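You operate a simulated robot arm through the tools that you are given. There is no shell and no other tool. Be economical: measure what you need, move in short steps, check, and stop when the job is done.

The job below is to be done with a simulated two-armed robot. You get a single attempt, and the scene is never put back.

TASK
Glue the white pad to the middle of blank No 47.
Fine: use the green dauber and the glue pot, and stand the dauber back; press the pad down till it sticks. Set down upright: green glue dauber. A coat counts when it lies all over at full strength: go over it till it gets no stronger.

The check looks at the end state, three seconds after you hand in, the way a careful person would. Anything else that was tipped, shoved, dropped, spilled or broken makes it a failure.

THE ROBOT
Two 6-joint arms with two-finger parallel grippers on one trunk, on a base that drives. Base frame: it is fixed to the floor where the robot stands at the start and does not move with it; the origin is under the middle of the robot, x ahead of it, y to its left, z up; the surface under the hand at the start is at about z = 0.88. Readings come in m, degrees, newtons and seconds.
The left shoulder is at the start at [0.05, 0.17, 1.321], the right one opposite. Each reaches about 1.092 m from its shoulder. Places, roughly: glue pot [0.7, -0.1, 0.9]. Payload 1.57 kg a hand.
Tool frame (each hand has its own): the origin (TCP) lies between the finger pads and is the grasp point; the fingertips stand 0.03 m ahead of it; z points along the fingers, y is the line along which they close. The gripper opens to 0.08 m. The fingers are 0.017 m wide and 0.012 m thick; the gripper's body (0.04 by 0.082 m) begins 0.08 m behind the TCP.
Orientation is that of the tool frame in the base frame, as [roll, pitch, yaw] about the fixed x, y, z axes, in that order (R = Rz(yaw) Ry(pitch) Rx(roll)). With the fingers straight down and closing along the base's y, the tool's x points along the base's -x, its y along +y and its z along -z.

THE INTERFACE
- The arms move only by the tool step_arm. It takes "left_commands", "right_commands" or both (then of equal length, played together; a hand with none holds still); each is a list of rows, each a list of 7 numbers: the turn, a rotation vector about the tool's x, y, z in rad, then the shift along the tool's x, y, z in m, then the closure, from 0 (fully open) to 1 (shut). In form: [[ax, ay, az, tx, ty, tz, claw], ...]. A call has 1 to 10 rows; each row is the pose to reach, as a shift and turn from the pose commanded when the call began, along the tool's axes at that moment. A row lasts 0.2 s, in which the tool goes at most 0.05 m and 8.6 degrees; a call with a longer step from one row to the next is refused whole, and so is a gripper value outside its range. A pose out of reach is approached as far as the arm can. The call stops where the force on the tool passes 90 N (or 10 N more than at its start, if that is more) or the arm is blocked; 0.2 s more then pass. Each finger travels about 0.045 m/s and halts on what it meets, pressing with about 43 N; the grip force reading is that of the motor and also rises with nothing between the fingers. The clock runs only during rows and for 0.2 s after the last one: add rows that repeat a pose to give the fingers time. The reply holds the time, the measured pose of the TCP, the force on the tool along the base axes, the opening and the grip force, in the units named above and with some noise, with the torque about the TCP (base axes, N m) and any sound that the robot's microphone picked up.
- Cameras (640 x 400 px; columns grow to the right, rows downward): "scene" is now at [0.0277, -0.0398, 1.8825]; the picture's right is [-0.64, -0.76, 0.00], its down [-0.62, 0.52, -0.58] and it looks along [0.45, -0.38, -0.81] (base axes); focal length 276 px, centre (320, 200). "left" rides on the left gripper at [0.072, 0.007, -0.122] in its tool frame; the picture's right is [-0.09, 1.00, 0.00], its down [-0.84, -0.08, -0.54] and it looks along [-0.54, -0.05, 0.84] (tool axes); focal length 238 px, centre (320, 200). "right" rides on the right gripper at [0.072, -0.007, -0.122] in its tool frame; the picture's right is [0.09, 1.00, 0.00], its down [-0.84, 0.08, -0.54] and it looks along [-0.54, 0.05, 0.84] (tool axes); focal length 238 px, centre (320, 200).
- snapshot(camera): a new picture of that camera. It takes no simulated time.
- slide_trunk(by): slides the trunk up (or, below 0, down) by that many m; the arms and the scene camera ride with it, the base frame stays. It gives what a move gives, with no picture.
- base_move(legs): drives the robot by 1 to 6 legs, each [ahead, left, turn to the left] in m, m and degrees, along the robot's own axes; the way and the turn of a leg run together, so that a leg with both is an arc; at most 1.5 m and 180 degrees a leg. The arms and the cameras ride along, it lands a little off, and it stops where it bumps. It gives what a move gives.
- aim_head(pan, tilt): turns the head with the scene camera to pan (to the left, within 86 degrees either way) and tilt (down, from -29 to 69), counted from straight ahead of the robot. It gives what a move gives.
- measure_at(camera, pixels): for up to 12 pixels [column, row] of the newest picture of that camera ("zoom" is the newest enlarged one), the place [x, y, z] in the base frame of the surface seen there, good to about 0.003 m, but the place of the scene camera against the robot may be out by one fixed shift of up to 0.018 m in any direction. It takes no simulated time.
- zoom(camera, box): a new picture of the part [left, top, right, bottom] of that camera's present view, enlarged. It takes no simulated time.
- sign_off(): hands the job in; it is judged then, once.

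Keep the steps short. Do not move on a guess: measure, check each grasp and each placing, and mend mistakes. In all there are 80 turns and 58 pictures (those below and enlarged ones count). Leave the grippers open and the arms clear of the work at the hand-in unless told otherwise, and finish with a single line.

The tools are called by a JSON object that holds its "api" and its "payload". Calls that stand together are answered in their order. step_arm: Moves the arms, as the interface text tells. Its arguments: {"type":"object","properties":{"left_commands":{"type":"array","items":{"type":"array","items":{"type":"number"}}},"right_commands":{"type":"array","items":{"type":"array","items":{"type":"number"}}}},"required":[]} The other tools are called the same way: slide_trunk (by) slides the trunk up or down; base_move (legs) drives the base; aim_head (pan, tilt) turns the head that bears the scene camera; snapshot (camera) takes a picture; measure_at (camera, pixels) gives the place of the surface under pixels of a picture; zoom (camera, box) takes an enlarged picture of a part of a camera's view; sign_off () hands the job in.

At the start:

```text
time: 0.0
left_tcp_pos: [0.6871, -0.06, 1.2109]
left_ee_rot: [-180.0, 0.0, 180.0]
left_contact_force: [0.4, -0.5, 0.8]
left_wrist_torque: [-0.02, 0.0, -0.01]
left_finger_gap: 0.0803
left_finger_force: 0.0
right_tcp_pos: [0.3582, -0.5432, 1.2104]
right_ee_rot: [180.0, -0.1, -180.0]
right_contact_force: [0.3, 0.6, 0.1]
right_wrist_torque: [0.03, -0.01, 0.02]
right_finger_gap: 0.0803
right_finger_force: 0.1
trunk travel left (down, up): [-0.936, 0.034]
robot x, y, heading: [-0.0022, 0.0023, 0.0]
head pan, tilt: [-40.1, 54.3]
```

scene: 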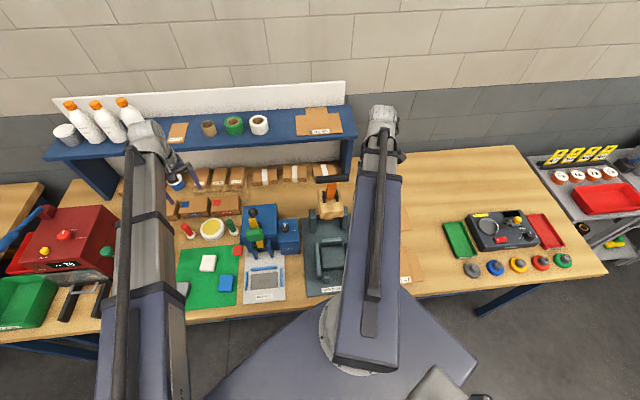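
right: 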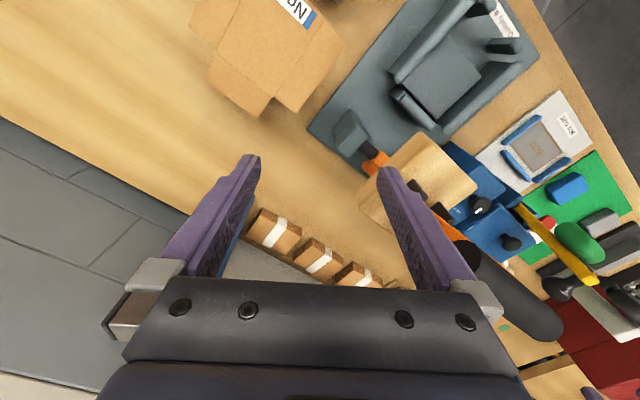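
left: 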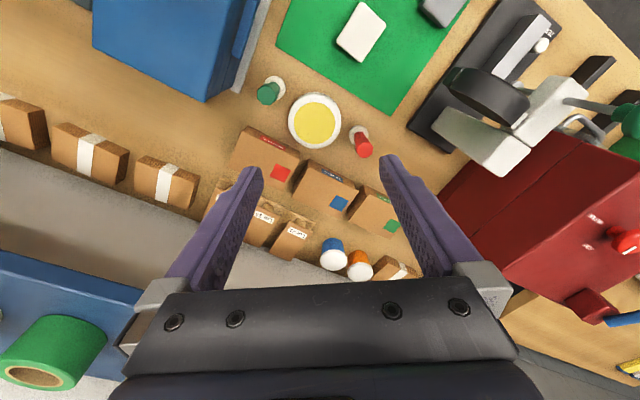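

I'll enlarge the work area first to find the blank, the pad, the pot and the dauber.

{"api": "zoom", "payload": {"camera": "scene", "box": [160, 160, 360, 310]}}

{"api": "zoom", "payload": {"camera": "left", "box": [220, 0, 480, 170]}}

```text
2.67 times, centred on (260, 235) of scene
```

zoom: 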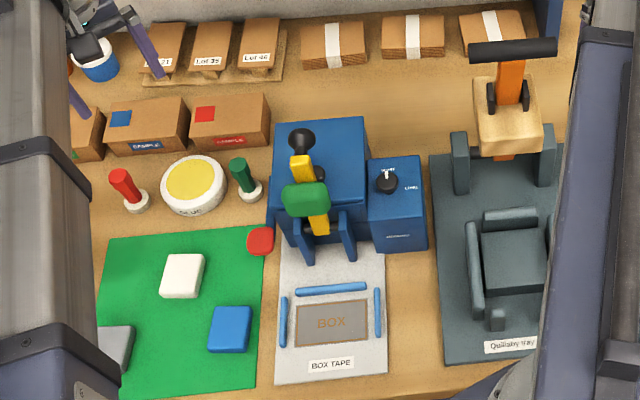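

```text
2.35 times, centred on (350, 85) of left
```

zoom: 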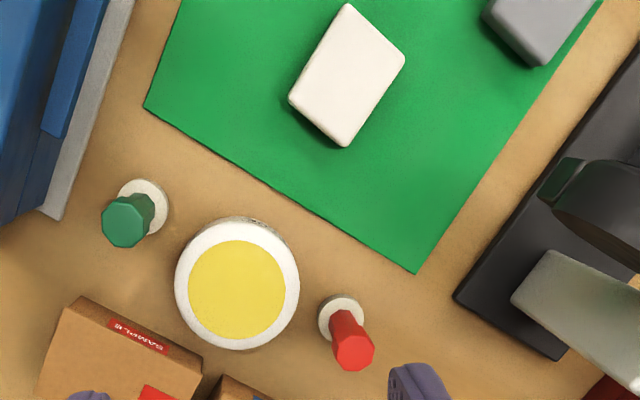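

The pad (white), pot (yellow) and green dauber are visible. Next I read the labels on the cardboard blanks, one on the shelf and one on the table by the right hand.

{"api": "zoom", "payload": {"camera": "right", "box": [180, 0, 360, 120]}}

{"api": "zoom", "payload": {"camera": "scene", "box": [150, 90, 350, 215]}}

{"api": "measure_at", "payload": {"camera": "right", "pixels": [[270, 50], [297, 8], [215, 10], [255, 105], [335, 45]]}}

{"api": "measure_at", "payload": {"camera": "left", "pixels": [[268, 95], [280, 84], [314, 120], [301, 96], [361, 32], [338, 43], [384, 22], [361, 3], [358, 57], [325, 145], [360, 140], [395, 75]]}}

```text
3.33 times, centred on (270, 60) of right
```

zoom: 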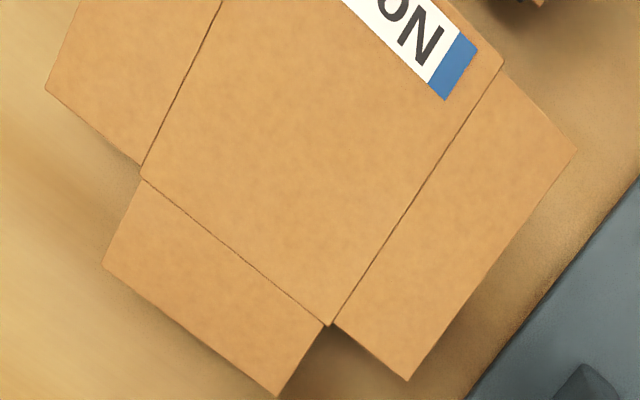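

```text
3.20 times, centred on (250, 152) of scene
```

zoom: 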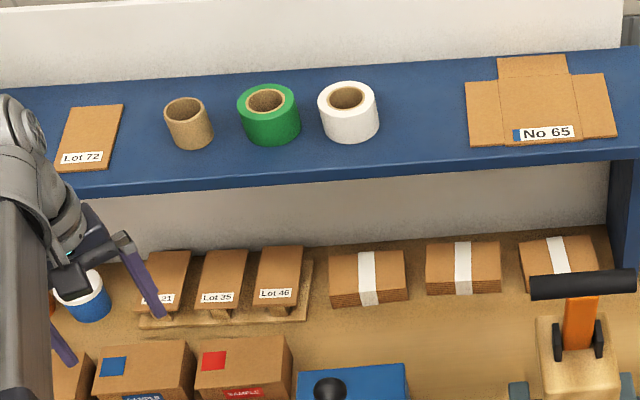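

```text
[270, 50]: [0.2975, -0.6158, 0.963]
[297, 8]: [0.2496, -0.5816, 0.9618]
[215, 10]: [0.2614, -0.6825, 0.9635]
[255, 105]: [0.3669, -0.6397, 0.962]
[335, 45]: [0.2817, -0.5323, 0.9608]
```

```text
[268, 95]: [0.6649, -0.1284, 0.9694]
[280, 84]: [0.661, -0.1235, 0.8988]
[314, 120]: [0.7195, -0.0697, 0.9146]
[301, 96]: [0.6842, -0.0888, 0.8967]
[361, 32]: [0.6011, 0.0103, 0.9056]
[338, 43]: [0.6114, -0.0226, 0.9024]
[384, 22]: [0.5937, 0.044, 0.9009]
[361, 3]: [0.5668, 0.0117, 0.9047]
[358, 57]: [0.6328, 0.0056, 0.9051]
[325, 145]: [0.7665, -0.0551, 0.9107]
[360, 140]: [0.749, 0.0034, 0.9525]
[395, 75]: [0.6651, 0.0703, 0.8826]
```

One blank on the shelf is No 65. The blank under the right hand sits at z≈0.962 and its number is out of view, so I draw the right hand back 0.15 m to read the label.

{"api": "step_arm", "payload": {"right_commands": [[0, 0, 0, 0.05, 0, 0, 0], [0, 0, 0, 0.1, 0, 0, 0], [0, 0, 0, 0.15, 0, 0, 0], [0, 0, 0, 0.15, 0, 0, 0]]}}

{"api": "snapshot", "payload": {"camera": "right"}}

{"api": "snapshot", "payload": {"camera": "scene"}}

```text
time: 1.0
left_tcp_pos: [0.6873, -0.0606, 1.2104]
left_ee_rot: [-180.0, 0.0, 179.9]
left_contact_force: [0.6, 0.5, -1.0]
left_wrist_torque: [-0.01, 0.02, 0.01]
left_finger_gap: 0.0799
left_finger_force: 0.2
right_tcp_pos: [0.209, -0.546, 1.2104]
right_ee_rot: [179.9, 0.0, 180.0]
right_contact_force: [0.4, -0.1, -0.2]
right_wrist_torque: [-0.03, 0.0, -0.01]
right_finger_gap: 0.08
right_finger_force: 0.0
trunk travel left (down, up): [-0.936, 0.034]
robot x, y, heading: [0.0019, 0.0005, 0.1]
head pan, tilt: [-40.1, 54.3]
```

```text
50 pictures are left
```

right: 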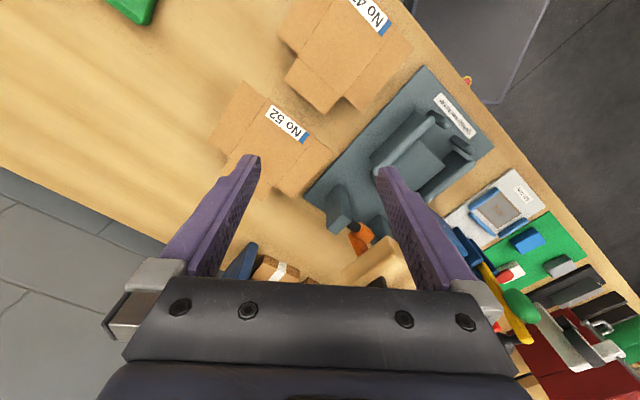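

```text
49 pictures are left
```

scene: 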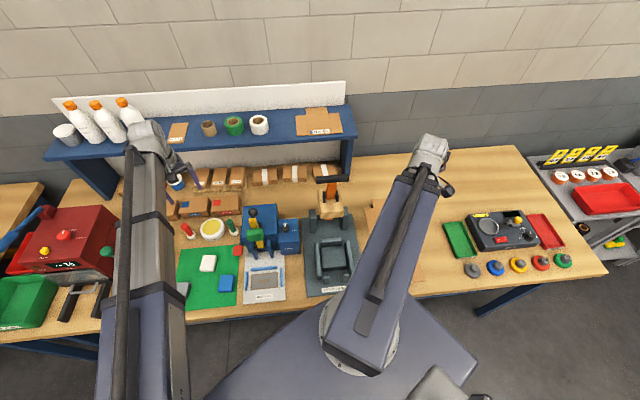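

The far blank under the fingers is No 52; the one near the edge is "No 4?". I measure it and enlarge.

{"api": "zoom", "payload": {"camera": "right", "box": [260, 0, 440, 112]}}

{"api": "measure_at", "payload": {"camera": "right", "pixels": [[286, 123], [230, 140], [345, 35], [365, 12], [315, 75], [400, 55], [440, 55], [250, 40]]}}

```text
3.56 times, centred on (350, 56) of right
```

zoom: 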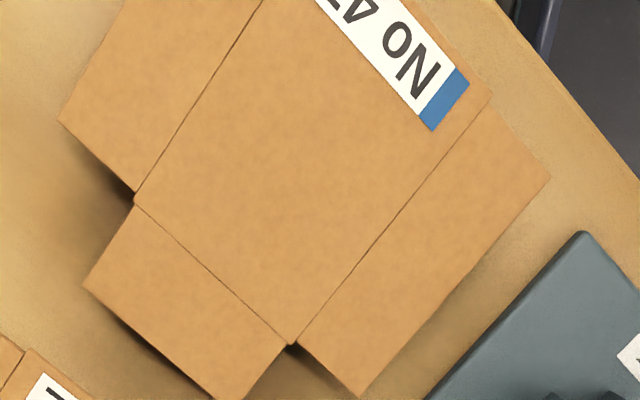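

```text
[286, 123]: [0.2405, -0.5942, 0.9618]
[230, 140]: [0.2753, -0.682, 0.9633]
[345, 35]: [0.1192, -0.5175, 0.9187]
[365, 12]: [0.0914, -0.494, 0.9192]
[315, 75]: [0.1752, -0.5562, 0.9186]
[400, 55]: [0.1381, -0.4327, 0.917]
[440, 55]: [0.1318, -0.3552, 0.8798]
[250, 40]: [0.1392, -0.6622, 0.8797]
```

I need the whole number and the whole blank; I back the right hand a further 0.14 m and look again.

{"api": "step_arm", "payload": {"right_commands": [[0, 0, 0, 0.05, 0, 0, 0], [0, 0, 0, 0.1, 0, 0, 0], [0, 0, 0, 0.14, 0, 0, 0], [0, 0, 0, 0.14, 0, 0, 0]]}}

{"api": "zoom", "payload": {"camera": "right", "box": [160, 0, 480, 200]}}

```text
time: 2.0
left_tcp_pos: [0.6872, -0.0593, 1.2105]
left_ee_rot: [179.9, 0.0, 179.9]
left_contact_force: [-0.1, 0.0, 0.2]
left_wrist_torque: [-0.01, 0.03, 0.01]
left_finger_gap: 0.0801
left_finger_force: 0.1
right_tcp_pos: [0.0702, -0.5769, 1.2106]
right_ee_rot: [179.9, 0.0, 180.0]
right_contact_force: [-0.2, -0.3, 1.8]
right_wrist_torque: [-0.01, 0.0, 0.04]
right_finger_gap: 0.0801
right_finger_force: 0.1
right hand out of reach, approached as far as the arm can: row 1, 2, 3, 4
trunk travel left (down, up): [-0.936, 0.034]
robot x, y, heading: [-0.0006, 0.0032, -0.2]
head pan, tilt: [-40.1, 54.3]
```

```text
2.00 times, centred on (320, 100) of right
```

zoom: 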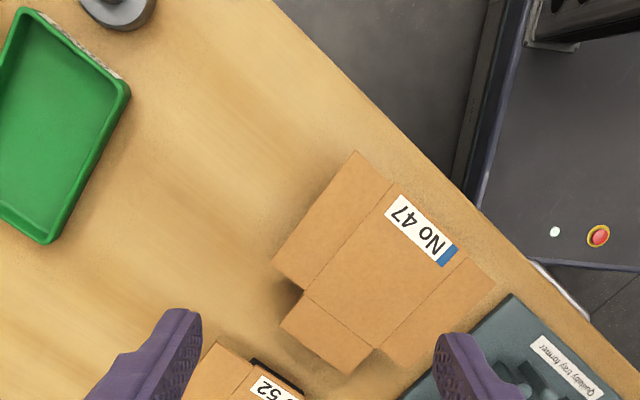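

It is No 47, near the table edge. It lies close under the right shoulder, so I plan to use the right arm for everything, with the base backed off a little and the left arm tucked away. First I measure the heights of things along the path.

{"api": "measure_at", "payload": {"camera": "scene", "pixels": [[325, 179], [333, 205], [252, 215], [65, 233], [250, 210], [210, 200], [130, 105], [280, 112], [345, 108], [100, 215]]}}

{"api": "step_arm", "payload": {"left_commands": [[0, 0, 0, 0.04, 0, -0.03, 0], [0, 0, 0, 0.085, 0, -0.04, 0], [0, 0, 0, 0.13, 0.01, -0.04, 0], [0, 0, 0, 0.175, 0.03, -0.04, 0], [0, 0, 0, 0.21, 0.06, -0.04, 0], [0, 0, 0, 0.24, 0.1, -0.04, 0], [0, 0, 0, 0.26, 0.145, -0.04, 0], [0, 0, 0, 0.28, 0.19, -0.04, 0], [0, 0, 0, 0.3, 0.235, -0.04, 0], [0, 0, 0, 0.32, 0.28, -0.04, 0]]}}

```text
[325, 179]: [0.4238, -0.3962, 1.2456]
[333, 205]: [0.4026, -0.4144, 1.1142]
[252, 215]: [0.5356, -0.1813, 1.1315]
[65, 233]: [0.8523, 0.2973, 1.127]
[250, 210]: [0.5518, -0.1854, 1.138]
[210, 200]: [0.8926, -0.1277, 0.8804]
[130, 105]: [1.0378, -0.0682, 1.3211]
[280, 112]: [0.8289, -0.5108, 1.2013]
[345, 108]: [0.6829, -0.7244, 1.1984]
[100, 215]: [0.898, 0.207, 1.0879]
```

```text
time: 4.2
left_tcp_pos: [0.4523, 0.2369, 1.2114]
left_ee_rot: [-180.0, -0.1, 180.0]
left_contact_force: [0.4, 0.7, -0.1]
left_wrist_torque: [-0.03, 0.02, 0.0]
left_finger_gap: 0.0798
left_finger_force: 0.1
left hand out of reach, approached as far as the arm can: row 1, 2, 3, 4, 5, 6, 7, 8, 9, 10
right_tcp_pos: [0.0711, -0.5762, 1.2108]
right_ee_rot: [179.9, -0.1, 180.0]
right_contact_force: [0.5, -0.4, -0.1]
right_wrist_torque: [-0.03, -0.04, -0.05]
right_finger_gap: 0.0798
right_finger_force: 0.0
trunk travel left (down, up): [-0.936, 0.034]
robot x, y, heading: [-0.0001, -0.0002, 0.1]
head pan, tilt: [-40.1, 54.3]
```

The tray-former lever tops out at z≈1.245 near [0.42,-0.40], and the hands can't rise above 1.21 here. The table lies about 40° to the right, so I back off 0.1 m from it and turn 40° right. Then the left arm can reach the dauber, pad and blank, crossing on the robot side of the lever.

{"api": "base_move", "payload": {"legs": [[-0.077, 0.064, 0], [0, 0, -40]]}}

{"api": "aim_head", "payload": {"pan": 0, "tilt": 58}}

{"api": "snapshot", "payload": {"camera": "scene"}}

```text
time: 7.2
left_tcp_pos: [0.419, -0.047, 1.2108]
left_ee_rot: [-180.0, -0.1, 139.9]
left_contact_force: [0.8, -0.9, 0.3]
left_wrist_torque: [-0.02, -0.02, 0.0]
left_finger_gap: 0.0801
left_finger_force: 0.2
right_tcp_pos: [-0.3951, -0.4221, 1.2108]
right_ee_rot: [179.9, 0.1, 139.9]
right_contact_force: [-0.6, 0.3, 0.0]
right_wrist_torque: [-0.01, -0.01, 0.02]
right_finger_gap: 0.08
right_finger_force: 0.0
trunk travel left (down, up): [-0.936, 0.034]
robot x, y, heading: [-0.0811, 0.0682, -40.0]
head pan, tilt: [-40.1, 54.3]
```

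```text
time: 8.3
left_tcp_pos: [0.4203, -0.0485, 1.2107]
left_ee_rot: [-180.0, -0.1, 139.9]
left_contact_force: [-0.1, 0.3, -0.2]
left_wrist_torque: [-0.02, -0.04, 0.01]
left_finger_gap: 0.08
left_finger_force: 0.0
right_tcp_pos: [-0.3946, -0.4217, 1.2101]
right_ee_rot: [179.9, 0.1, 139.9]
right_contact_force: [0.4, -0.2, 0.9]
right_wrist_torque: [-0.05, 0.0, 0.01]
right_finger_gap: 0.08
right_finger_force: 0.0
trunk travel left (down, up): [-0.936, 0.034]
robot x, y, heading: [-0.0802, 0.0654, -39.7]
head pan, tilt: [0.0, 58.0]
```

```text
46 pictures are left
```

scene: 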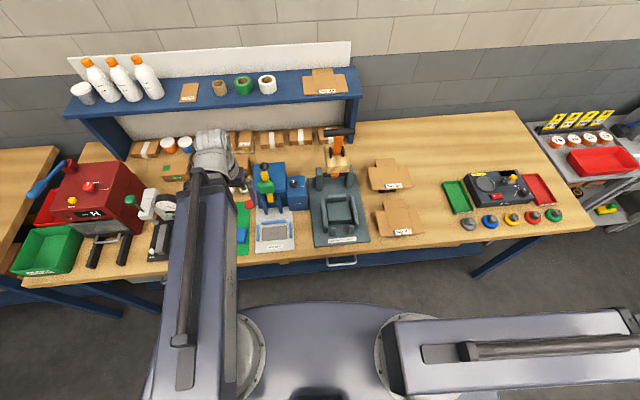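

Now the blanks are clear and the right arm is out of the way. I enlarge the blank and look through the left camera.

{"api": "zoom", "payload": {"camera": "scene", "box": [350, 150, 450, 245]}}

{"api": "snapshot", "payload": {"camera": "left"}}

```text
4.21 times, centred on (400, 198) of scene
```

zoom: 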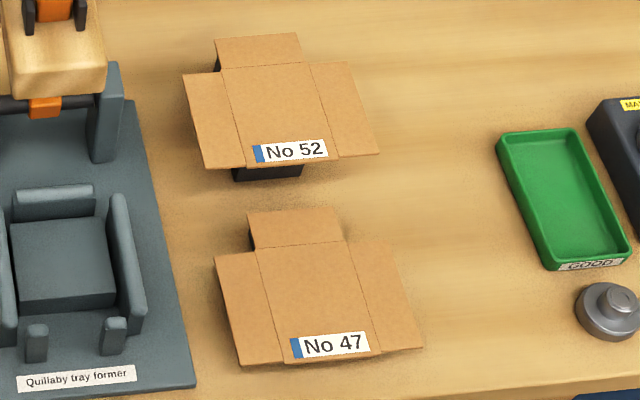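

```text
44 pictures are left
```

left: 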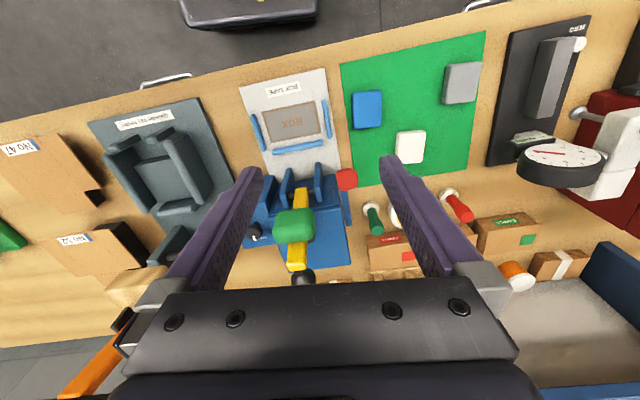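

The No 47 blank sits flat on a small block. I measure the dauber, pot, pad, red lever knob and cartons in this left view.

{"api": "measure_at", "payload": {"camera": "left", "pixels": [[375, 228], [371, 208], [347, 180], [325, 215], [388, 243], [411, 146], [398, 132], [424, 134], [423, 162], [397, 160], [295, 225], [303, 275]]}}

{"api": "zoom", "payload": {"camera": "left", "box": [310, 120, 490, 260]}}

```text
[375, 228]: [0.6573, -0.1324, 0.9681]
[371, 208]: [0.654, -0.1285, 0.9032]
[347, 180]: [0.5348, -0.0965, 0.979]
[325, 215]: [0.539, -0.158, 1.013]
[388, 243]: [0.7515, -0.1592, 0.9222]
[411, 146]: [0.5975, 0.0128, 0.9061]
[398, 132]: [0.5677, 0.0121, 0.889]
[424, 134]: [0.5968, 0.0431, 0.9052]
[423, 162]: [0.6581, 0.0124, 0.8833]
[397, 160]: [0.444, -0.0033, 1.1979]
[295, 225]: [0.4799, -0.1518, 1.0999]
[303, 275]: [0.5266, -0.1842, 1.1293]
```

```text
2.86 times, centred on (400, 190) of left
```

zoom: 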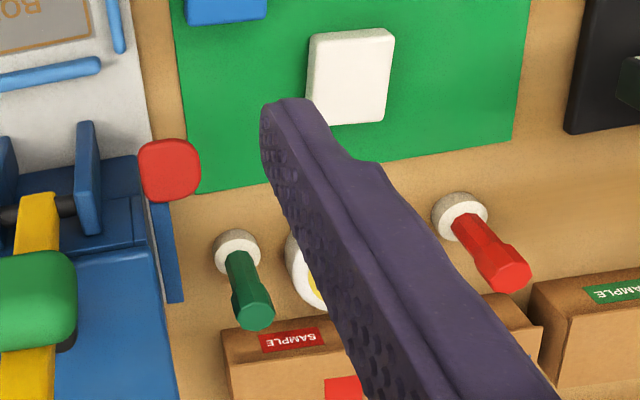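

I move the left hand at its present height (tips 1.18, above the 1.138 lever) to over the dauber at about [0.656,-0.130], half-closed to 0.05, then look.

{"api": "step_arm", "payload": {"left_commands": [[0, 0, 0, -0.04, 0.02, 0, 0.2], [0, 0, 0, -0.08, 0.04, 0, 0.38], [0, 0, 0, -0.12, 0.06, 0, 0.38], [0, 0, 0, -0.16, 0.075, 0, 0.38], [0, 0, 0, -0.2, 0.088, 0, 0.38], [0, 0, 0, -0.234, 0.088, 0, 0.38], [0, 0, 0, -0.234, 0.088, 0, 0.38]]}}

{"api": "snapshot", "payload": {"camera": "left"}}

```text
time: 9.9
left_tcp_pos: [0.6556, -0.13, 1.2113]
left_ee_rot: [-180.0, -0.1, 139.8]
left_contact_force: [0.1, -0.1, 0.2]
left_wrist_torque: [-0.01, -0.03, 0.0]
left_finger_gap: 0.0494
left_finger_force: 0.0
right_tcp_pos: [-0.3953, -0.4217, 1.2113]
right_ee_rot: [179.8, 0.0, 139.9]
right_contact_force: [0.3, -0.5, 0.3]
right_wrist_torque: [0.03, -0.01, 0.02]
right_finger_gap: 0.08
right_finger_force: 0.2
trunk travel left (down, up): [-0.936, 0.034]
robot x, y, heading: [-0.079, 0.0656, -40.1]
head pan, tilt: [0.0, 58.0]
```

```text
42 pictures are left
```

left: 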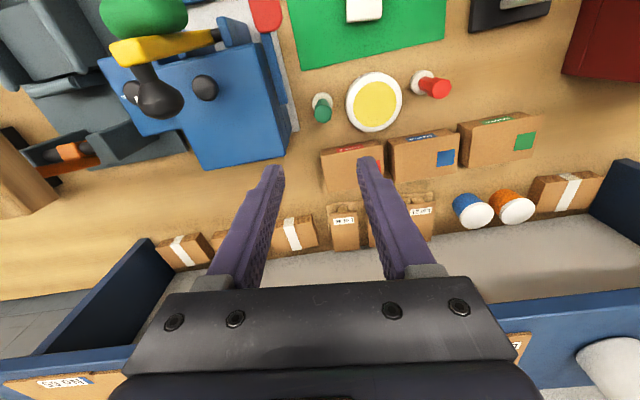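

{"api": "measure_at", "payload": {"camera": "left", "pixels": [[323, 115], [323, 97], [374, 102], [352, 102], [398, 102], [374, 78], [290, 135], [285, 100], [240, 120], [350, 160], [155, 95], [360, 148]]}}

{"api": "zoom", "payload": {"camera": "left", "box": [270, 50, 450, 160]}}

```text
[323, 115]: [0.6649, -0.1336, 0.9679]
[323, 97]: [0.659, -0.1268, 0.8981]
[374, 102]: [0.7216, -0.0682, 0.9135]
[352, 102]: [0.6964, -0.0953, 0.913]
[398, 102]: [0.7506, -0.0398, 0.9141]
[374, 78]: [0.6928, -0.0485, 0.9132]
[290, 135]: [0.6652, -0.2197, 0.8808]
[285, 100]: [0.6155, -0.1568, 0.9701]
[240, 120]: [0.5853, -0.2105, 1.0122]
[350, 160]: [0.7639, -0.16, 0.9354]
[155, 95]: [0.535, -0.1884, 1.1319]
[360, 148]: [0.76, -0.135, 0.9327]
```

```text
3.56 times, centred on (360, 105) of left
```

zoom: 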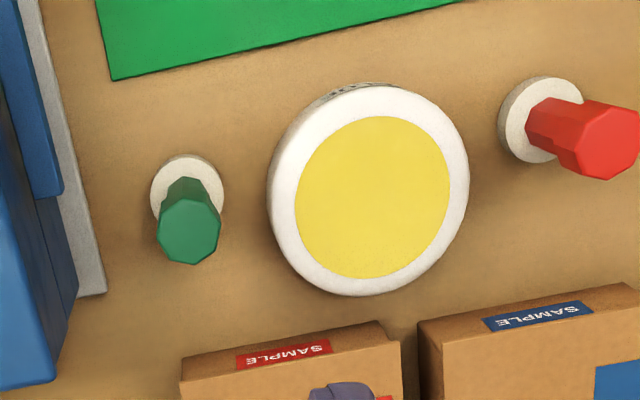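

The dauber stands at [0.661,-0.130], handle top 0.968; the pot is centred at [0.722,-0.069], rim 0.914. I descend over the handle to z 0.95 with the fingers 0.05 apart.

{"api": "step_arm", "payload": {"left_commands": [[0, 0, 0, -0.004, 0.003, 0.045, 0.38], [0, 0, 0, -0.004, 0.003, 0.09, 0.38], [0, 0, 0, -0.004, 0.003, 0.135, 0.38], [0, 0, 0, -0.004, 0.003, 0.18, 0.38], [0, 0, 0, -0.004, 0.003, 0.205, 0.38], [0, 0, 0, -0.004, 0.003, 0.205, 0.38]]}}

{"api": "snapshot", "payload": {"camera": "left"}}

```text
time: 11.3
left_tcp_pos: [0.6596, -0.1303, 1.2097]
left_ee_rot: [-180.0, -0.1, 140.0]
left_contact_force: [0.9, -0.3, 0.0]
left_wrist_torque: [0.03, -0.01, 0.01]
left_finger_gap: 0.0498
left_finger_force: 0.0
left hand out of reach, approached as far as the arm can: row 1, 2, 3, 4, 5, 6
right_tcp_pos: [-0.3956, -0.4218, 1.2118]
right_ee_rot: [180.0, 0.1, 139.8]
right_contact_force: [0.3, 0.6, 0.0]
right_wrist_torque: [0.0, 0.02, -0.02]
right_finger_gap: 0.0801
right_finger_force: 0.0
trunk travel left (down, up): [-0.936, 0.034]
robot x, y, heading: [-0.0774, 0.0669, -40.1]
head pan, tilt: [0.0, 58.0]
```

```text
40 pictures are left
```

left: 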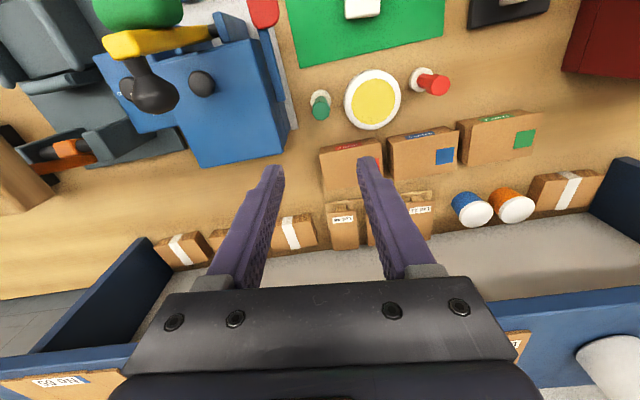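

The hand did not go down at all: these arms seem to work in a level plane, so height must come from the trunk. I look at the arm's shape from the scene camera before lowering anything.

{"api": "snapshot", "payload": {"camera": "scene"}}

```text
39 pictures are left
```

scene: 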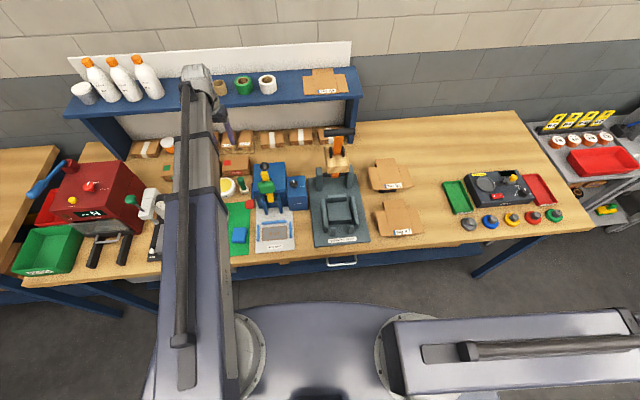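

I measure points along the left arm to find its height and course.

{"api": "measure_at", "payload": {"camera": "scene", "pixels": [[205, 350], [205, 270], [200, 215], [200, 160], [200, 110], [197, 75], [228, 150], [183, 330], [183, 200], [250, 345], [225, 120], [215, 100]]}}

```text
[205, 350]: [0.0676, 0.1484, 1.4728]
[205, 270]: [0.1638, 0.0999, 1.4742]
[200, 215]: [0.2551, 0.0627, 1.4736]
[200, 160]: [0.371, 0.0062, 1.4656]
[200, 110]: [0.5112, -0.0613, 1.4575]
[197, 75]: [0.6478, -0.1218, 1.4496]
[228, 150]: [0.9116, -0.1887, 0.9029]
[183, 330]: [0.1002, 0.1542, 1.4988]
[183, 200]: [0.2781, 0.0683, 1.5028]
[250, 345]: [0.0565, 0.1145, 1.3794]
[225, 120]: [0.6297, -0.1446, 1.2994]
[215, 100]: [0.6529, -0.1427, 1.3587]
```

The left arm is a straight level boom from the shoulder to above the hand (top ≈1.47), so lowering it takes the trunk. As it lies, the boom would pass within about 3 cm of the tape-machine lever. I drive 0.15 m left so the boom runs straight ahead, clear of it, then bring the hand back over the dauber.

{"api": "base_move", "payload": {"legs": [[0, 0.15, 0]]}}

{"api": "step_arm", "payload": {"left_commands": [[0, 0, 0, 0, -0.04, 0, 0.38], [0, 0, 0, 0, -0.08, 0, 0.38], [0, 0, 0, 0, -0.12, 0, 0.38], [0, 0, 0, 0, -0.15, 0, 0.38], [0, 0, 0, 0, -0.15, 0, 0.38]]}}

{"api": "snapshot", "payload": {"camera": "scene"}}

```text
time: 12.7
left_tcp_pos: [0.7583, -0.014, 1.2102]
left_ee_rot: [-179.8, -0.1, 139.8]
left_contact_force: [-0.4, 1.0, -0.3]
left_wrist_torque: [-0.04, 0.06, -0.01]
left_finger_gap: 0.0495
left_finger_force: 0.0
right_tcp_pos: [-0.2972, -0.3057, 1.211]
right_ee_rot: [180.0, 0.0, 139.8]
right_contact_force: [0.2, 0.6, -0.2]
right_wrist_torque: [-0.05, 0.03, 0.0]
right_finger_gap: 0.0801
right_finger_force: 0.0
trunk travel left (down, up): [-0.936, 0.034]
robot x, y, heading: [0.0205, 0.1806, -40.0]
head pan, tilt: [0.0, 58.0]
```

```text
time: 13.9
left_tcp_pos: [0.6621, -0.13, 1.2098]
left_ee_rot: [-180.0, -0.1, 139.9]
left_contact_force: [-0.1, 0.0, 0.6]
left_wrist_torque: [0.0, 0.0, -0.01]
left_finger_gap: 0.0497
left_finger_force: 0.0
right_tcp_pos: [-0.2986, -0.3071, 1.2097]
right_ee_rot: [179.9, 0.0, 139.7]
right_contact_force: [0.1, 0.8, 0.0]
right_wrist_torque: [0.03, -0.01, 0.0]
right_finger_gap: 0.0796
right_finger_force: 0.1
trunk travel left (down, up): [-0.936, 0.034]
robot x, y, heading: [0.0196, 0.1809, -40.3]
head pan, tilt: [0.0, 58.0]
```

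```text
38 pictures are left
```

scene: 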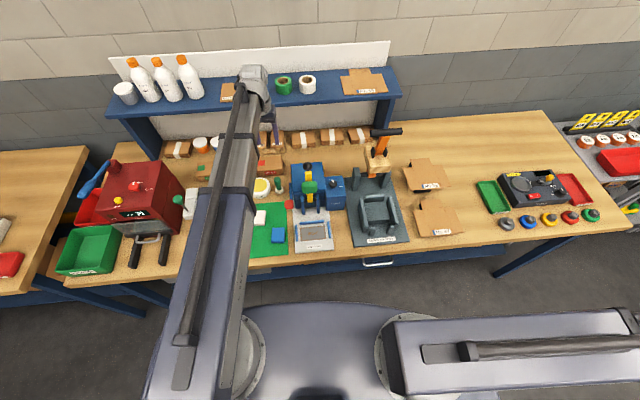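

Before lowering, I check the height of the scale beside the boom, and a left picture for alignment over the dauber.

{"api": "measure_at", "payload": {"camera": "scene", "pixels": [[191, 198], [186, 212], [177, 200], [140, 165], [97, 175], [230, 160], [205, 210], [308, 187], [307, 170], [262, 75], [274, 105], [240, 90]]}}

{"api": "snapshot", "payload": {"camera": "left"}}

```text
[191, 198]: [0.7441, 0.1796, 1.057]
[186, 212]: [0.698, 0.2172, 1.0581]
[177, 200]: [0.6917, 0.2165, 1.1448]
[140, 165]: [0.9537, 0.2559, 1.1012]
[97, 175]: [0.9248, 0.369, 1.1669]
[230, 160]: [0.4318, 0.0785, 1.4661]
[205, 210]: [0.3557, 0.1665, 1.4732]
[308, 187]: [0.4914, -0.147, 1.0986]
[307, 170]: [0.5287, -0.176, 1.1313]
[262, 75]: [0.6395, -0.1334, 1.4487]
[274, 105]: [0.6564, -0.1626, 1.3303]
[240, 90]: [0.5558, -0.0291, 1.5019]
```

```text
37 pictures are left
```

left: 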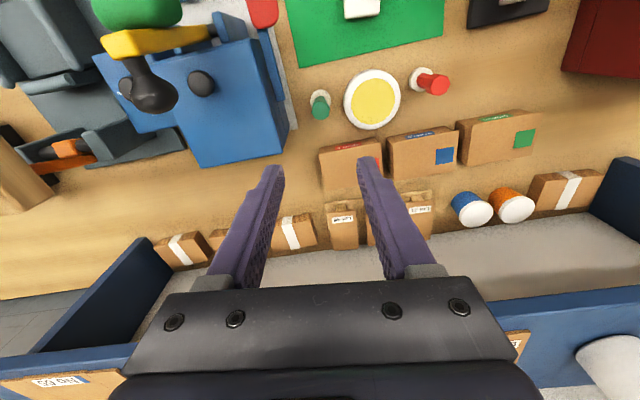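

Clearances are good (scale 0.29 m left of the boom, lever 0.12 m right). I lower the trunk 0.20 m and check the aim.

{"api": "slide_trunk", "payload": {"by": -0.2}}

{"api": "snapshot", "payload": {"camera": "left"}}

```text
time: 16.0
left_tcp_pos: [0.6609, -0.1305, 1.0102]
left_ee_rot: [-179.9, 0.0, 139.8]
left_contact_force: [-0.2, -0.4, 0.1]
left_wrist_torque: [-0.01, -0.02, 0.0]
left_finger_gap: 0.0495
left_finger_force: 0.0
right_tcp_pos: [-0.2987, -0.3066, 1.01]
right_ee_rot: [179.8, 0.0, 139.8]
right_contact_force: [0.7, 0.9, -0.5]
right_wrist_torque: [0.01, -0.02, 0.0]
right_finger_gap: 0.0799
right_finger_force: 0.1
trunk travel left (down, up): [-0.736, 0.234]
robot x, y, heading: [0.0211, 0.1778, -40.2]
head pan, tilt: [0.0, 58.0]
```

```text
36 pictures are left
```

left: 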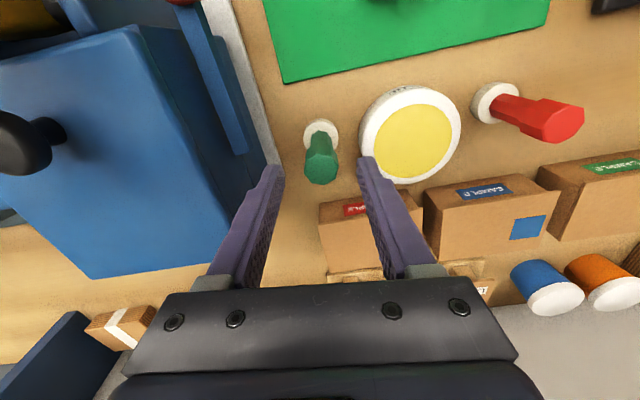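

The dauber (column 320) is centred between the fingers. I measure its top, base and pot rim again from here.

{"api": "measure_at", "payload": {"camera": "left", "pixels": [[321, 170], [320, 127], [307, 138], [337, 138], [410, 138], [362, 140], [459, 125], [410, 90], [325, 150]]}}

```text
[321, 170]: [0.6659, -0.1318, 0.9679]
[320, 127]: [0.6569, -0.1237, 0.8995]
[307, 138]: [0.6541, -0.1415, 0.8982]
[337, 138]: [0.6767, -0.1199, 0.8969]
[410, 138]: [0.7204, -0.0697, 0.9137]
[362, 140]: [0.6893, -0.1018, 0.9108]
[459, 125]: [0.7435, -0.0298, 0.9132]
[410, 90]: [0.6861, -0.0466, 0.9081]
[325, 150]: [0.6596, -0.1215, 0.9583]
```

The dauber's axis is at about [0.665,-0.131]; I shift 4 mm and lower to z≈0.947.

{"api": "step_arm", "payload": {"left_commands": [[0, 0, 0, -0.004, 0.001, 0, 0.38], [0, 0, 0, -0.004, 0.001, 0, 0.38]]}}

{"api": "slide_trunk", "payload": {"by": -0.063}}

{"api": "step_arm", "payload": {"left_commands": [[0, 0, 0, 0, 0, 0, 1], [0, 0, 0, 0, 0, 0, 1], [0, 0, 0, 0, 0, 0, 1], [0, 0, 0, 0, 0, 0, 1], [0, 0, 0, 0, 0, 0, 1]]}}

{"api": "snapshot", "payload": {"camera": "left"}}

```text
time: 16.6
left_tcp_pos: [0.6647, -0.1327, 1.0118]
left_ee_rot: [180.0, -0.1, 139.9]
left_contact_force: [0.0, -0.4, 0.3]
left_wrist_torque: [0.0, 0.02, 0.0]
left_finger_gap: 0.0499
left_finger_force: 0.0
right_tcp_pos: [-0.2975, -0.3065, 1.0117]
right_ee_rot: [179.9, 0.0, 139.9]
right_contact_force: [0.0, 0.3, 0.6]
right_wrist_torque: [0.0, 0.0, 0.01]
right_finger_gap: 0.0798
right_finger_force: 0.0
trunk travel left (down, up): [-0.736, 0.234]
robot x, y, heading: [0.017, 0.1812, -40.3]
head pan, tilt: [0.0, 58.0]
```

```text
time: 17.7
left_tcp_pos: [0.6644, -0.1323, 0.9478]
left_ee_rot: [180.0, -0.1, 139.7]
left_contact_force: [0.5, -0.5, 0.2]
left_wrist_torque: [-0.04, -0.01, 0.03]
left_finger_gap: 0.0494
left_finger_force: 0.1
right_tcp_pos: [-0.298, -0.3061, 0.9488]
right_ee_rot: [179.8, 0.1, 139.7]
right_contact_force: [0.2, -0.3, 0.5]
right_wrist_torque: [0.0, 0.03, 0.02]
right_finger_gap: 0.0801
right_finger_force: 0.1
trunk travel left (down, up): [-0.673, 0.297]
robot x, y, heading: [0.0185, 0.1822, -40.0]
head pan, tilt: [0.0, 58.0]
```

```text
time: 18.9
left_tcp_pos: [0.6634, -0.1328, 0.9477]
left_ee_rot: [-180.0, -0.1, 139.8]
left_contact_force: [-0.3, 1.1, 0.5]
left_wrist_torque: [0.03, -0.01, 0.01]
left_finger_gap: 0.0264
left_finger_force: 37.5
right_tcp_pos: [-0.2975, -0.3066, 0.9479]
right_ee_rot: [179.9, 0.0, 139.9]
right_contact_force: [-0.7, 0.3, -0.4]
right_wrist_torque: [0.0, 0.0, -0.05]
right_finger_gap: 0.0799
right_finger_force: 0.0
trunk travel left (down, up): [-0.673, 0.297]
robot x, y, heading: [0.0217, 0.177, -40.3]
head pan, tilt: [0.0, 58.0]
```

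```text
35 pictures are left
```

left: 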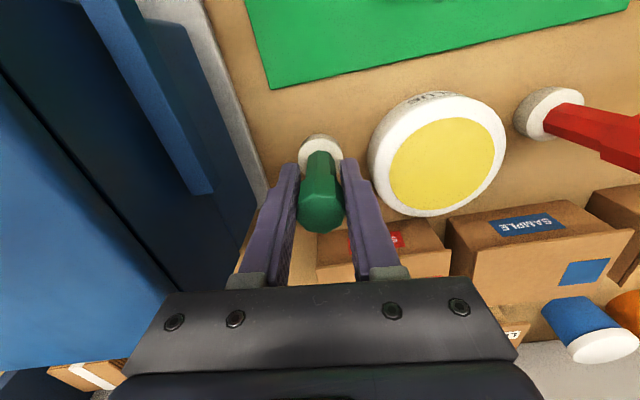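

Gripped (gap 0.026, 37 N), bottom of dauber 0.068 below the TCP. I lift 0.08 m and move over the pot centre [0.722,-0.069].

{"api": "slide_trunk", "payload": {"by": 0.08}}

{"api": "step_arm", "payload": {"left_commands": [[0, 0, 0, -0.002, 0.03, 0, 1], [0, 0, 0, -0.004, 0.06, 0, 1], [0, 0, 0, -0.004, 0.086, 0, 1], [0, 0, 0, -0.004, 0.086, 0, 1]]}}

{"api": "snapshot", "payload": {"camera": "left"}}

```text
time: 20.0
left_tcp_pos: [0.6642, -0.1325, 1.0275]
left_ee_rot: [-179.9, -0.1, 139.8]
left_contact_force: [0.0, -0.6, -0.5]
left_wrist_torque: [-0.01, 0.0, -0.03]
left_finger_gap: 0.0266
left_finger_force: 38.2
right_tcp_pos: [-0.2972, -0.3062, 1.0268]
right_ee_rot: [179.9, 0.0, 139.9]
right_contact_force: [0.1, -0.1, -0.1]
right_wrist_torque: [0.01, 0.0, -0.04]
right_finger_gap: 0.0802
right_finger_force: 0.1
trunk travel left (down, up): [-0.753, 0.217]
robot x, y, heading: [0.0192, 0.1804, -40.3]
head pan, tilt: [0.0, 58.0]
```

```text
time: 21.0
left_tcp_pos: [0.723, -0.0701, 1.0268]
left_ee_rot: [179.9, -0.1, 139.7]
left_contact_force: [0.1, 0.2, -0.5]
left_wrist_torque: [0.0, 0.01, 0.0]
left_finger_gap: 0.0265
left_finger_force: 37.3
right_tcp_pos: [-0.2982, -0.3071, 1.0272]
right_ee_rot: [-180.0, 0.1, 139.8]
right_contact_force: [-1.4, -0.6, 0.4]
right_wrist_torque: [0.0, -0.02, 0.02]
right_finger_gap: 0.0799
right_finger_force: 0.0
trunk travel left (down, up): [-0.753, 0.217]
robot x, y, heading: [0.0204, 0.1823, -40.1]
head pan, tilt: [0.0, 58.0]
```

```text
34 pictures are left
```

left: 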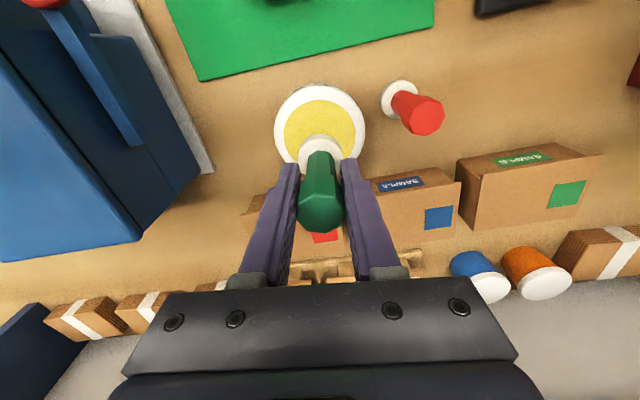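

The dauber is above the yellow glue. I lower 0.046 to touch the surface, then 6 mm more, watching the force.

{"api": "slide_trunk", "payload": {"by": -0.046}}

{"api": "slide_trunk", "payload": {"by": -0.005}}

{"api": "zoom", "payload": {"camera": "left", "box": [240, 70, 420, 240]}}

```text
time: 21.9
left_tcp_pos: [0.7224, -0.0696, 0.9811]
left_ee_rot: [-180.0, -0.2, 139.9]
left_contact_force: [-0.5, -0.5, 2.4]
left_wrist_torque: [-0.03, 0.05, -0.01]
left_finger_gap: 0.0265
left_finger_force: 37.4
right_tcp_pos: [-0.298, -0.3065, 0.982]
right_ee_rot: [180.0, 0.0, 139.8]
right_contact_force: [-0.3, 0.1, -0.7]
right_wrist_torque: [-0.02, 0.02, -0.03]
right_finger_gap: 0.0801
right_finger_force: 0.2
trunk travel left (down, up): [-0.707, 0.263]
robot x, y, heading: [0.0138, 0.1782, -40.3]
head pan, tilt: [0.0, 58.0]
```

```text
time: 22.4
left_tcp_pos: [0.7223, -0.0681, 0.9781]
left_ee_rot: [179.9, 0.0, 140.0]
left_contact_force: [4.7, 0.2, 24.5]
left_wrist_torque: [0.15, -0.22, -0.08]
left_finger_gap: 0.0269
left_finger_force: 37.8
right_tcp_pos: [-0.2988, -0.3054, 0.976]
right_ee_rot: [179.9, 0.1, 139.9]
right_contact_force: [0.4, 1.0, -0.8]
right_wrist_torque: [0.02, -0.01, 0.02]
right_finger_gap: 0.0799
right_finger_force: 0.0
trunk travel left (down, up): [-0.702, 0.268]
robot x, y, heading: [0.0193, 0.1812, -40.2]
head pan, tilt: [0.0, 58.0]
```

```text
2.35 times, centred on (330, 155) of left
```

zoom: 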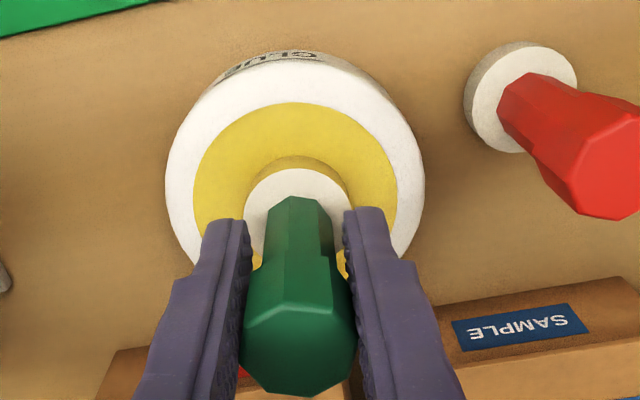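

Loaded: 24 N contact on the glue. Now I raise the trunk to carrying height, retract the hand toward the robot (clear of both levers) and drive 0.45 m right, bringing blank 47 in front.

{"api": "slide_trunk", "payload": {"by": 0.232}}

{"api": "step_arm", "payload": {"left_commands": [[0, 0, 0, 0.04, 0, 0, 1], [0, 0, 0, 0.08, -0.01, 0, 1], [0, 0, 0, 0.12, -0.03, 0, 1], [0, 0, 0, 0.16, -0.05, 0, 1], [0, 0, 0, 0.2, -0.05, 0, 1], [0, 0, 0, 0.22, -0.05, 0, 1], [0, 0, 0, 0.22, -0.05, 0, 1]]}}

{"api": "base_move", "payload": {"legs": [[0, -0.45, 0]]}}

{"api": "snapshot", "payload": {"camera": "left"}}

{"api": "snapshot", "payload": {"camera": "scene"}}

```text
time: 24.9
left_tcp_pos: [0.7225, -0.0692, 1.2087]
left_ee_rot: [180.0, 0.0, 139.8]
left_contact_force: [0.2, -0.4, -0.3]
left_wrist_torque: [0.05, -0.03, 0.01]
left_finger_gap: 0.0265
left_finger_force: 37.4
right_tcp_pos: [-0.2983, -0.305, 1.208]
right_ee_rot: [179.9, 0.0, 139.8]
right_contact_force: [-0.4, -0.1, 0.5]
right_wrist_torque: [0.02, 0.02, -0.04]
right_finger_gap: 0.0798
right_finger_force: 0.1
trunk travel left (down, up): [-0.934, 0.036]
robot x, y, heading: [0.0197, 0.18, -40.3]
head pan, tilt: [0.0, 58.0]
```

```text
time: 26.5
left_tcp_pos: [0.5228, 0.0345, 1.2094]
left_ee_rot: [-180.0, 0.0, 139.8]
left_contact_force: [0.2, 0.3, -1.2]
left_wrist_torque: [0.01, 0.03, -0.01]
left_finger_gap: 0.0263
left_finger_force: 37.6
right_tcp_pos: [-0.2974, -0.3055, 1.2088]
right_ee_rot: [179.9, 0.0, 139.8]
right_contact_force: [-0.2, -0.8, -0.5]
right_wrist_torque: [-0.05, -0.04, -0.02]
right_finger_gap: 0.0799
right_finger_force: 0.1
trunk travel left (down, up): [-0.934, 0.036]
robot x, y, heading: [0.0221, 0.1771, -40.1]
head pan, tilt: [0.0, 58.0]
```

```text
time: 29.2
left_tcp_pos: [0.2317, -0.31, 1.2094]
left_ee_rot: [-180.0, -0.1, 139.7]
left_contact_force: [-0.3, -1.1, -0.7]
left_wrist_torque: [0.01, -0.03, 0.0]
left_finger_gap: 0.0268
left_finger_force: 37.4
right_tcp_pos: [-0.5912, -0.6493, 1.2087]
right_ee_rot: [179.9, 0.0, 139.7]
right_contact_force: [0.2, 0.0, 0.3]
right_wrist_torque: [0.02, 0.0, -0.02]
right_finger_gap: 0.0797
right_finger_force: 0.1
trunk travel left (down, up): [-0.934, 0.036]
robot x, y, heading: [-0.2712, -0.1645, -40.0]
head pan, tilt: [0.0, 58.0]
```

```text
32 pictures are left
```

left: 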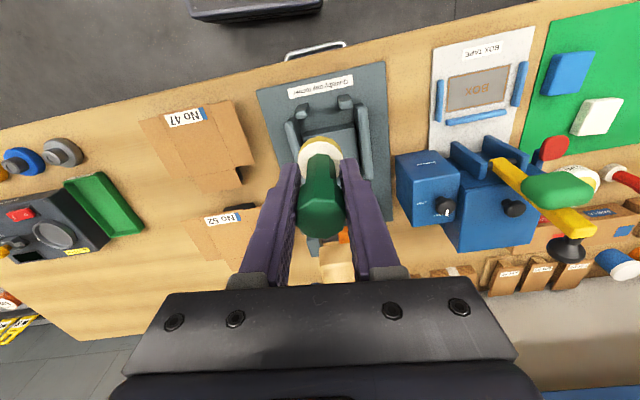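

```text
31 pictures are left
```

scene: 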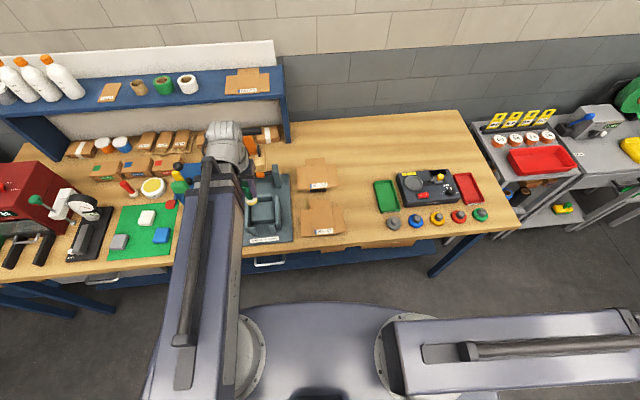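

The felt shows yellow glue. I enlarge blank 47 in the left view to measure its panel corners.

{"api": "zoom", "payload": {"camera": "left", "box": [120, 80, 280, 220]}}

```text
2.86 times, centred on (200, 150) of left
```

zoom: 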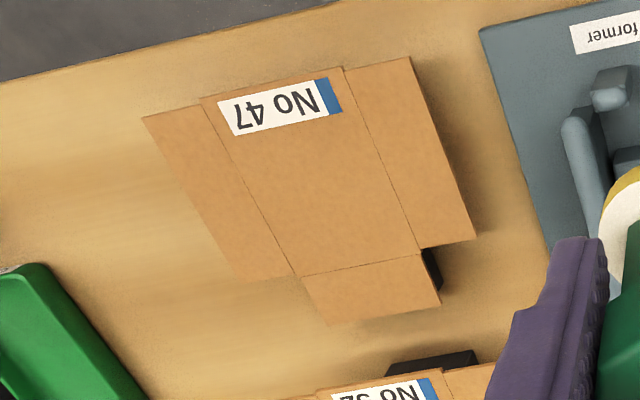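

{"api": "measure_at", "payload": {"camera": "zoom", "pixels": [[205, 103], [342, 71], [417, 247], [297, 273], [316, 172], [149, 121], [408, 61], [470, 235], [334, 319], [436, 298], [229, 118], [300, 190]]}}

```text
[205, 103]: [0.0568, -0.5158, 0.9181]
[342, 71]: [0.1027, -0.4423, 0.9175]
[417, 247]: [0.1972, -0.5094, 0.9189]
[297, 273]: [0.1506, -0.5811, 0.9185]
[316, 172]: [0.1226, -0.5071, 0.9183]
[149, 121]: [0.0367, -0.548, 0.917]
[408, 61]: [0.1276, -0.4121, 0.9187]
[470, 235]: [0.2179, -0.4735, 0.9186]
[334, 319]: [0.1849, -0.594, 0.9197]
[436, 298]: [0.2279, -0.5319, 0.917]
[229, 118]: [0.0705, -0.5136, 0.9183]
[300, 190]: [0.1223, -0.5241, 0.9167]
```

The panel centre is at [0.127,-0.512], surface 0.918, panel 0.087 × 0.116 and turned about 6° from the table. I move the dauber over the middle and lower to just above it.

{"api": "step_arm", "payload": {"left_commands": [[0, 0, 0, -0.01, -0.04, 0, 1], [0, 0, 0, -0.02, -0.08, 0, 1], [0, 0, 0, -0.03, -0.12, 0, 1], [0, 0, 0, -0.04, -0.16, 0, 1], [0, 0, 0, -0.0495, -0.2, 0, 1], [0, 0, 0, -0.0495, -0.2222, 0, 1], [0, 0, 0, -0.0495, -0.2222, 0, 1]]}}

{"api": "slide_trunk", "payload": {"by": -0.212}}

{"api": "snapshot", "payload": {"camera": "left"}}

```text
time: 30.8
left_tcp_pos: [0.1265, -0.5119, 1.2096]
left_ee_rot: [-180.0, -0.1, 139.8]
left_contact_force: [0.4, 0.0, -1.0]
left_wrist_torque: [-0.02, 0.01, 0.02]
left_finger_gap: 0.0265
left_finger_force: 38.2
right_tcp_pos: [-0.5903, -0.6493, 1.2079]
right_ee_rot: [179.9, 0.0, 139.7]
right_contact_force: [0.6, 0.5, -0.3]
right_wrist_torque: [0.02, 0.02, 0.0]
right_finger_gap: 0.0798
right_finger_force: 0.0
trunk travel left (down, up): [-0.934, 0.036]
robot x, y, heading: [-0.2689, -0.1617, -40.1]
head pan, tilt: [0.0, 58.0]
```

```text
time: 33.1
left_tcp_pos: [0.1255, -0.512, 0.9967]
left_ee_rot: [179.9, -0.1, 139.7]
left_contact_force: [-0.4, 0.5, -0.2]
left_wrist_torque: [0.0, -0.03, 0.0]
left_finger_gap: 0.0267
left_finger_force: 37.1
right_tcp_pos: [-0.5898, -0.6498, 0.9977]
right_ee_rot: [179.9, 0.0, 139.7]
right_contact_force: [-0.2, -0.3, -0.8]
right_wrist_torque: [0.02, 0.03, 0.02]
right_finger_gap: 0.0802
right_finger_force: 0.1
trunk travel left (down, up): [-0.722, 0.248]
robot x, y, heading: [-0.2706, -0.163, -40.4]
head pan, tilt: [0.0, 58.0]
```

```text
29 pictures are left
```

left: 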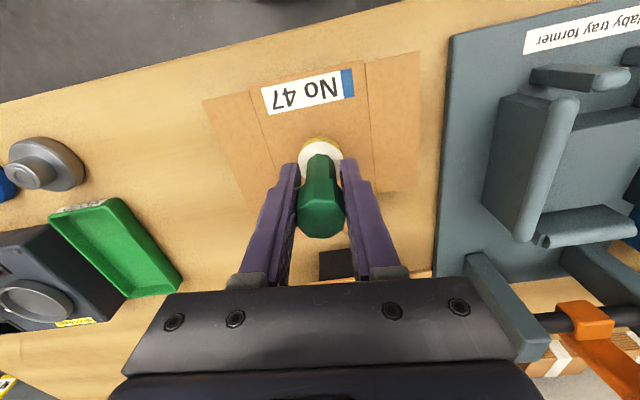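

Well placed over the panel. I lower by 11 mm, then 2 mm more for a light touch.

{"api": "slide_trunk", "payload": {"by": -0.011}}

{"api": "slide_trunk", "payload": {"by": -0.002}}

```text
time: 33.7
left_tcp_pos: [0.125, -0.5112, 0.9862]
left_ee_rot: [180.0, -0.1, 139.7]
left_contact_force: [0.8, -0.2, -0.5]
left_wrist_torque: [-0.01, -0.01, -0.01]
left_finger_gap: 0.0264
left_finger_force: 37.6
right_tcp_pos: [-0.5902, -0.6492, 0.9853]
right_ee_rot: [179.9, 0.1, 139.7]
right_contact_force: [-0.2, -0.7, -0.3]
right_wrist_torque: [-0.02, -0.02, 0.0]
right_finger_gap: 0.08
right_finger_force: 0.0
trunk travel left (down, up): [-0.711, 0.259]
robot x, y, heading: [-0.2729, -0.1673, -40.2]
head pan, tilt: [0.0, 58.0]
```

```text
time: 34.2
left_tcp_pos: [0.1254, -0.5114, 0.9839]
left_ee_rot: [-180.0, -0.2, 139.7]
left_contact_force: [-0.9, 0.7, -0.5]
left_wrist_torque: [0.0, -0.01, -0.03]
left_finger_gap: 0.0265
left_finger_force: 38.0
right_tcp_pos: [-0.5898, -0.6494, 0.983]
right_ee_rot: [179.8, 0.0, 139.6]
right_contact_force: [0.6, 0.1, -0.1]
right_wrist_torque: [0.01, 0.01, -0.02]
right_finger_gap: 0.0798
right_finger_force: 0.1
trunk travel left (down, up): [-0.709, 0.261]
robot x, y, heading: [-0.2697, -0.1622, -40.2]
head pan, tilt: [0.0, 58.0]
```

No contact yet; two more 1.5 mm steps.

{"api": "slide_trunk", "payload": {"by": -0.0015}}

{"api": "slide_trunk", "payload": {"by": -0.0015}}

```text
time: 34.7
left_tcp_pos: [0.1261, -0.5116, 0.9819]
left_ee_rot: [180.0, 0.0, 139.7]
left_contact_force: [0.1, -0.2, -1.3]
left_wrist_torque: [-0.01, 0.01, 0.0]
left_finger_gap: 0.0264
left_finger_force: 37.7
right_tcp_pos: [-0.5903, -0.6493, 0.982]
right_ee_rot: [179.8, -0.1, 139.8]
right_contact_force: [0.5, 0.3, -0.8]
right_wrist_torque: [-0.01, -0.01, 0.02]
right_finger_gap: 0.0798
right_finger_force: 0.0
trunk travel left (down, up): [-0.707, 0.263]
robot x, y, heading: [-0.2733, -0.1624, -40.3]
head pan, tilt: [0.0, 58.0]
```

```text
time: 35.2
left_tcp_pos: [0.125, -0.5115, 0.9826]
left_ee_rot: [180.0, -0.1, 139.8]
left_contact_force: [1.7, -1.3, 17.3]
left_wrist_torque: [-0.1, -0.13, -0.01]
left_finger_gap: 0.0263
left_finger_force: 37.8
right_tcp_pos: [-0.59, -0.6483, 0.9808]
right_ee_rot: [179.8, 0.0, 139.8]
right_contact_force: [1.1, -0.1, 0.0]
right_wrist_torque: [-0.01, -0.03, 0.0]
right_finger_gap: 0.08
right_finger_force: 0.1
trunk travel left (down, up): [-0.706, 0.264]
robot x, y, heading: [-0.2706, -0.1619, -40.3]
head pan, tilt: [0.0, 58.0]
```

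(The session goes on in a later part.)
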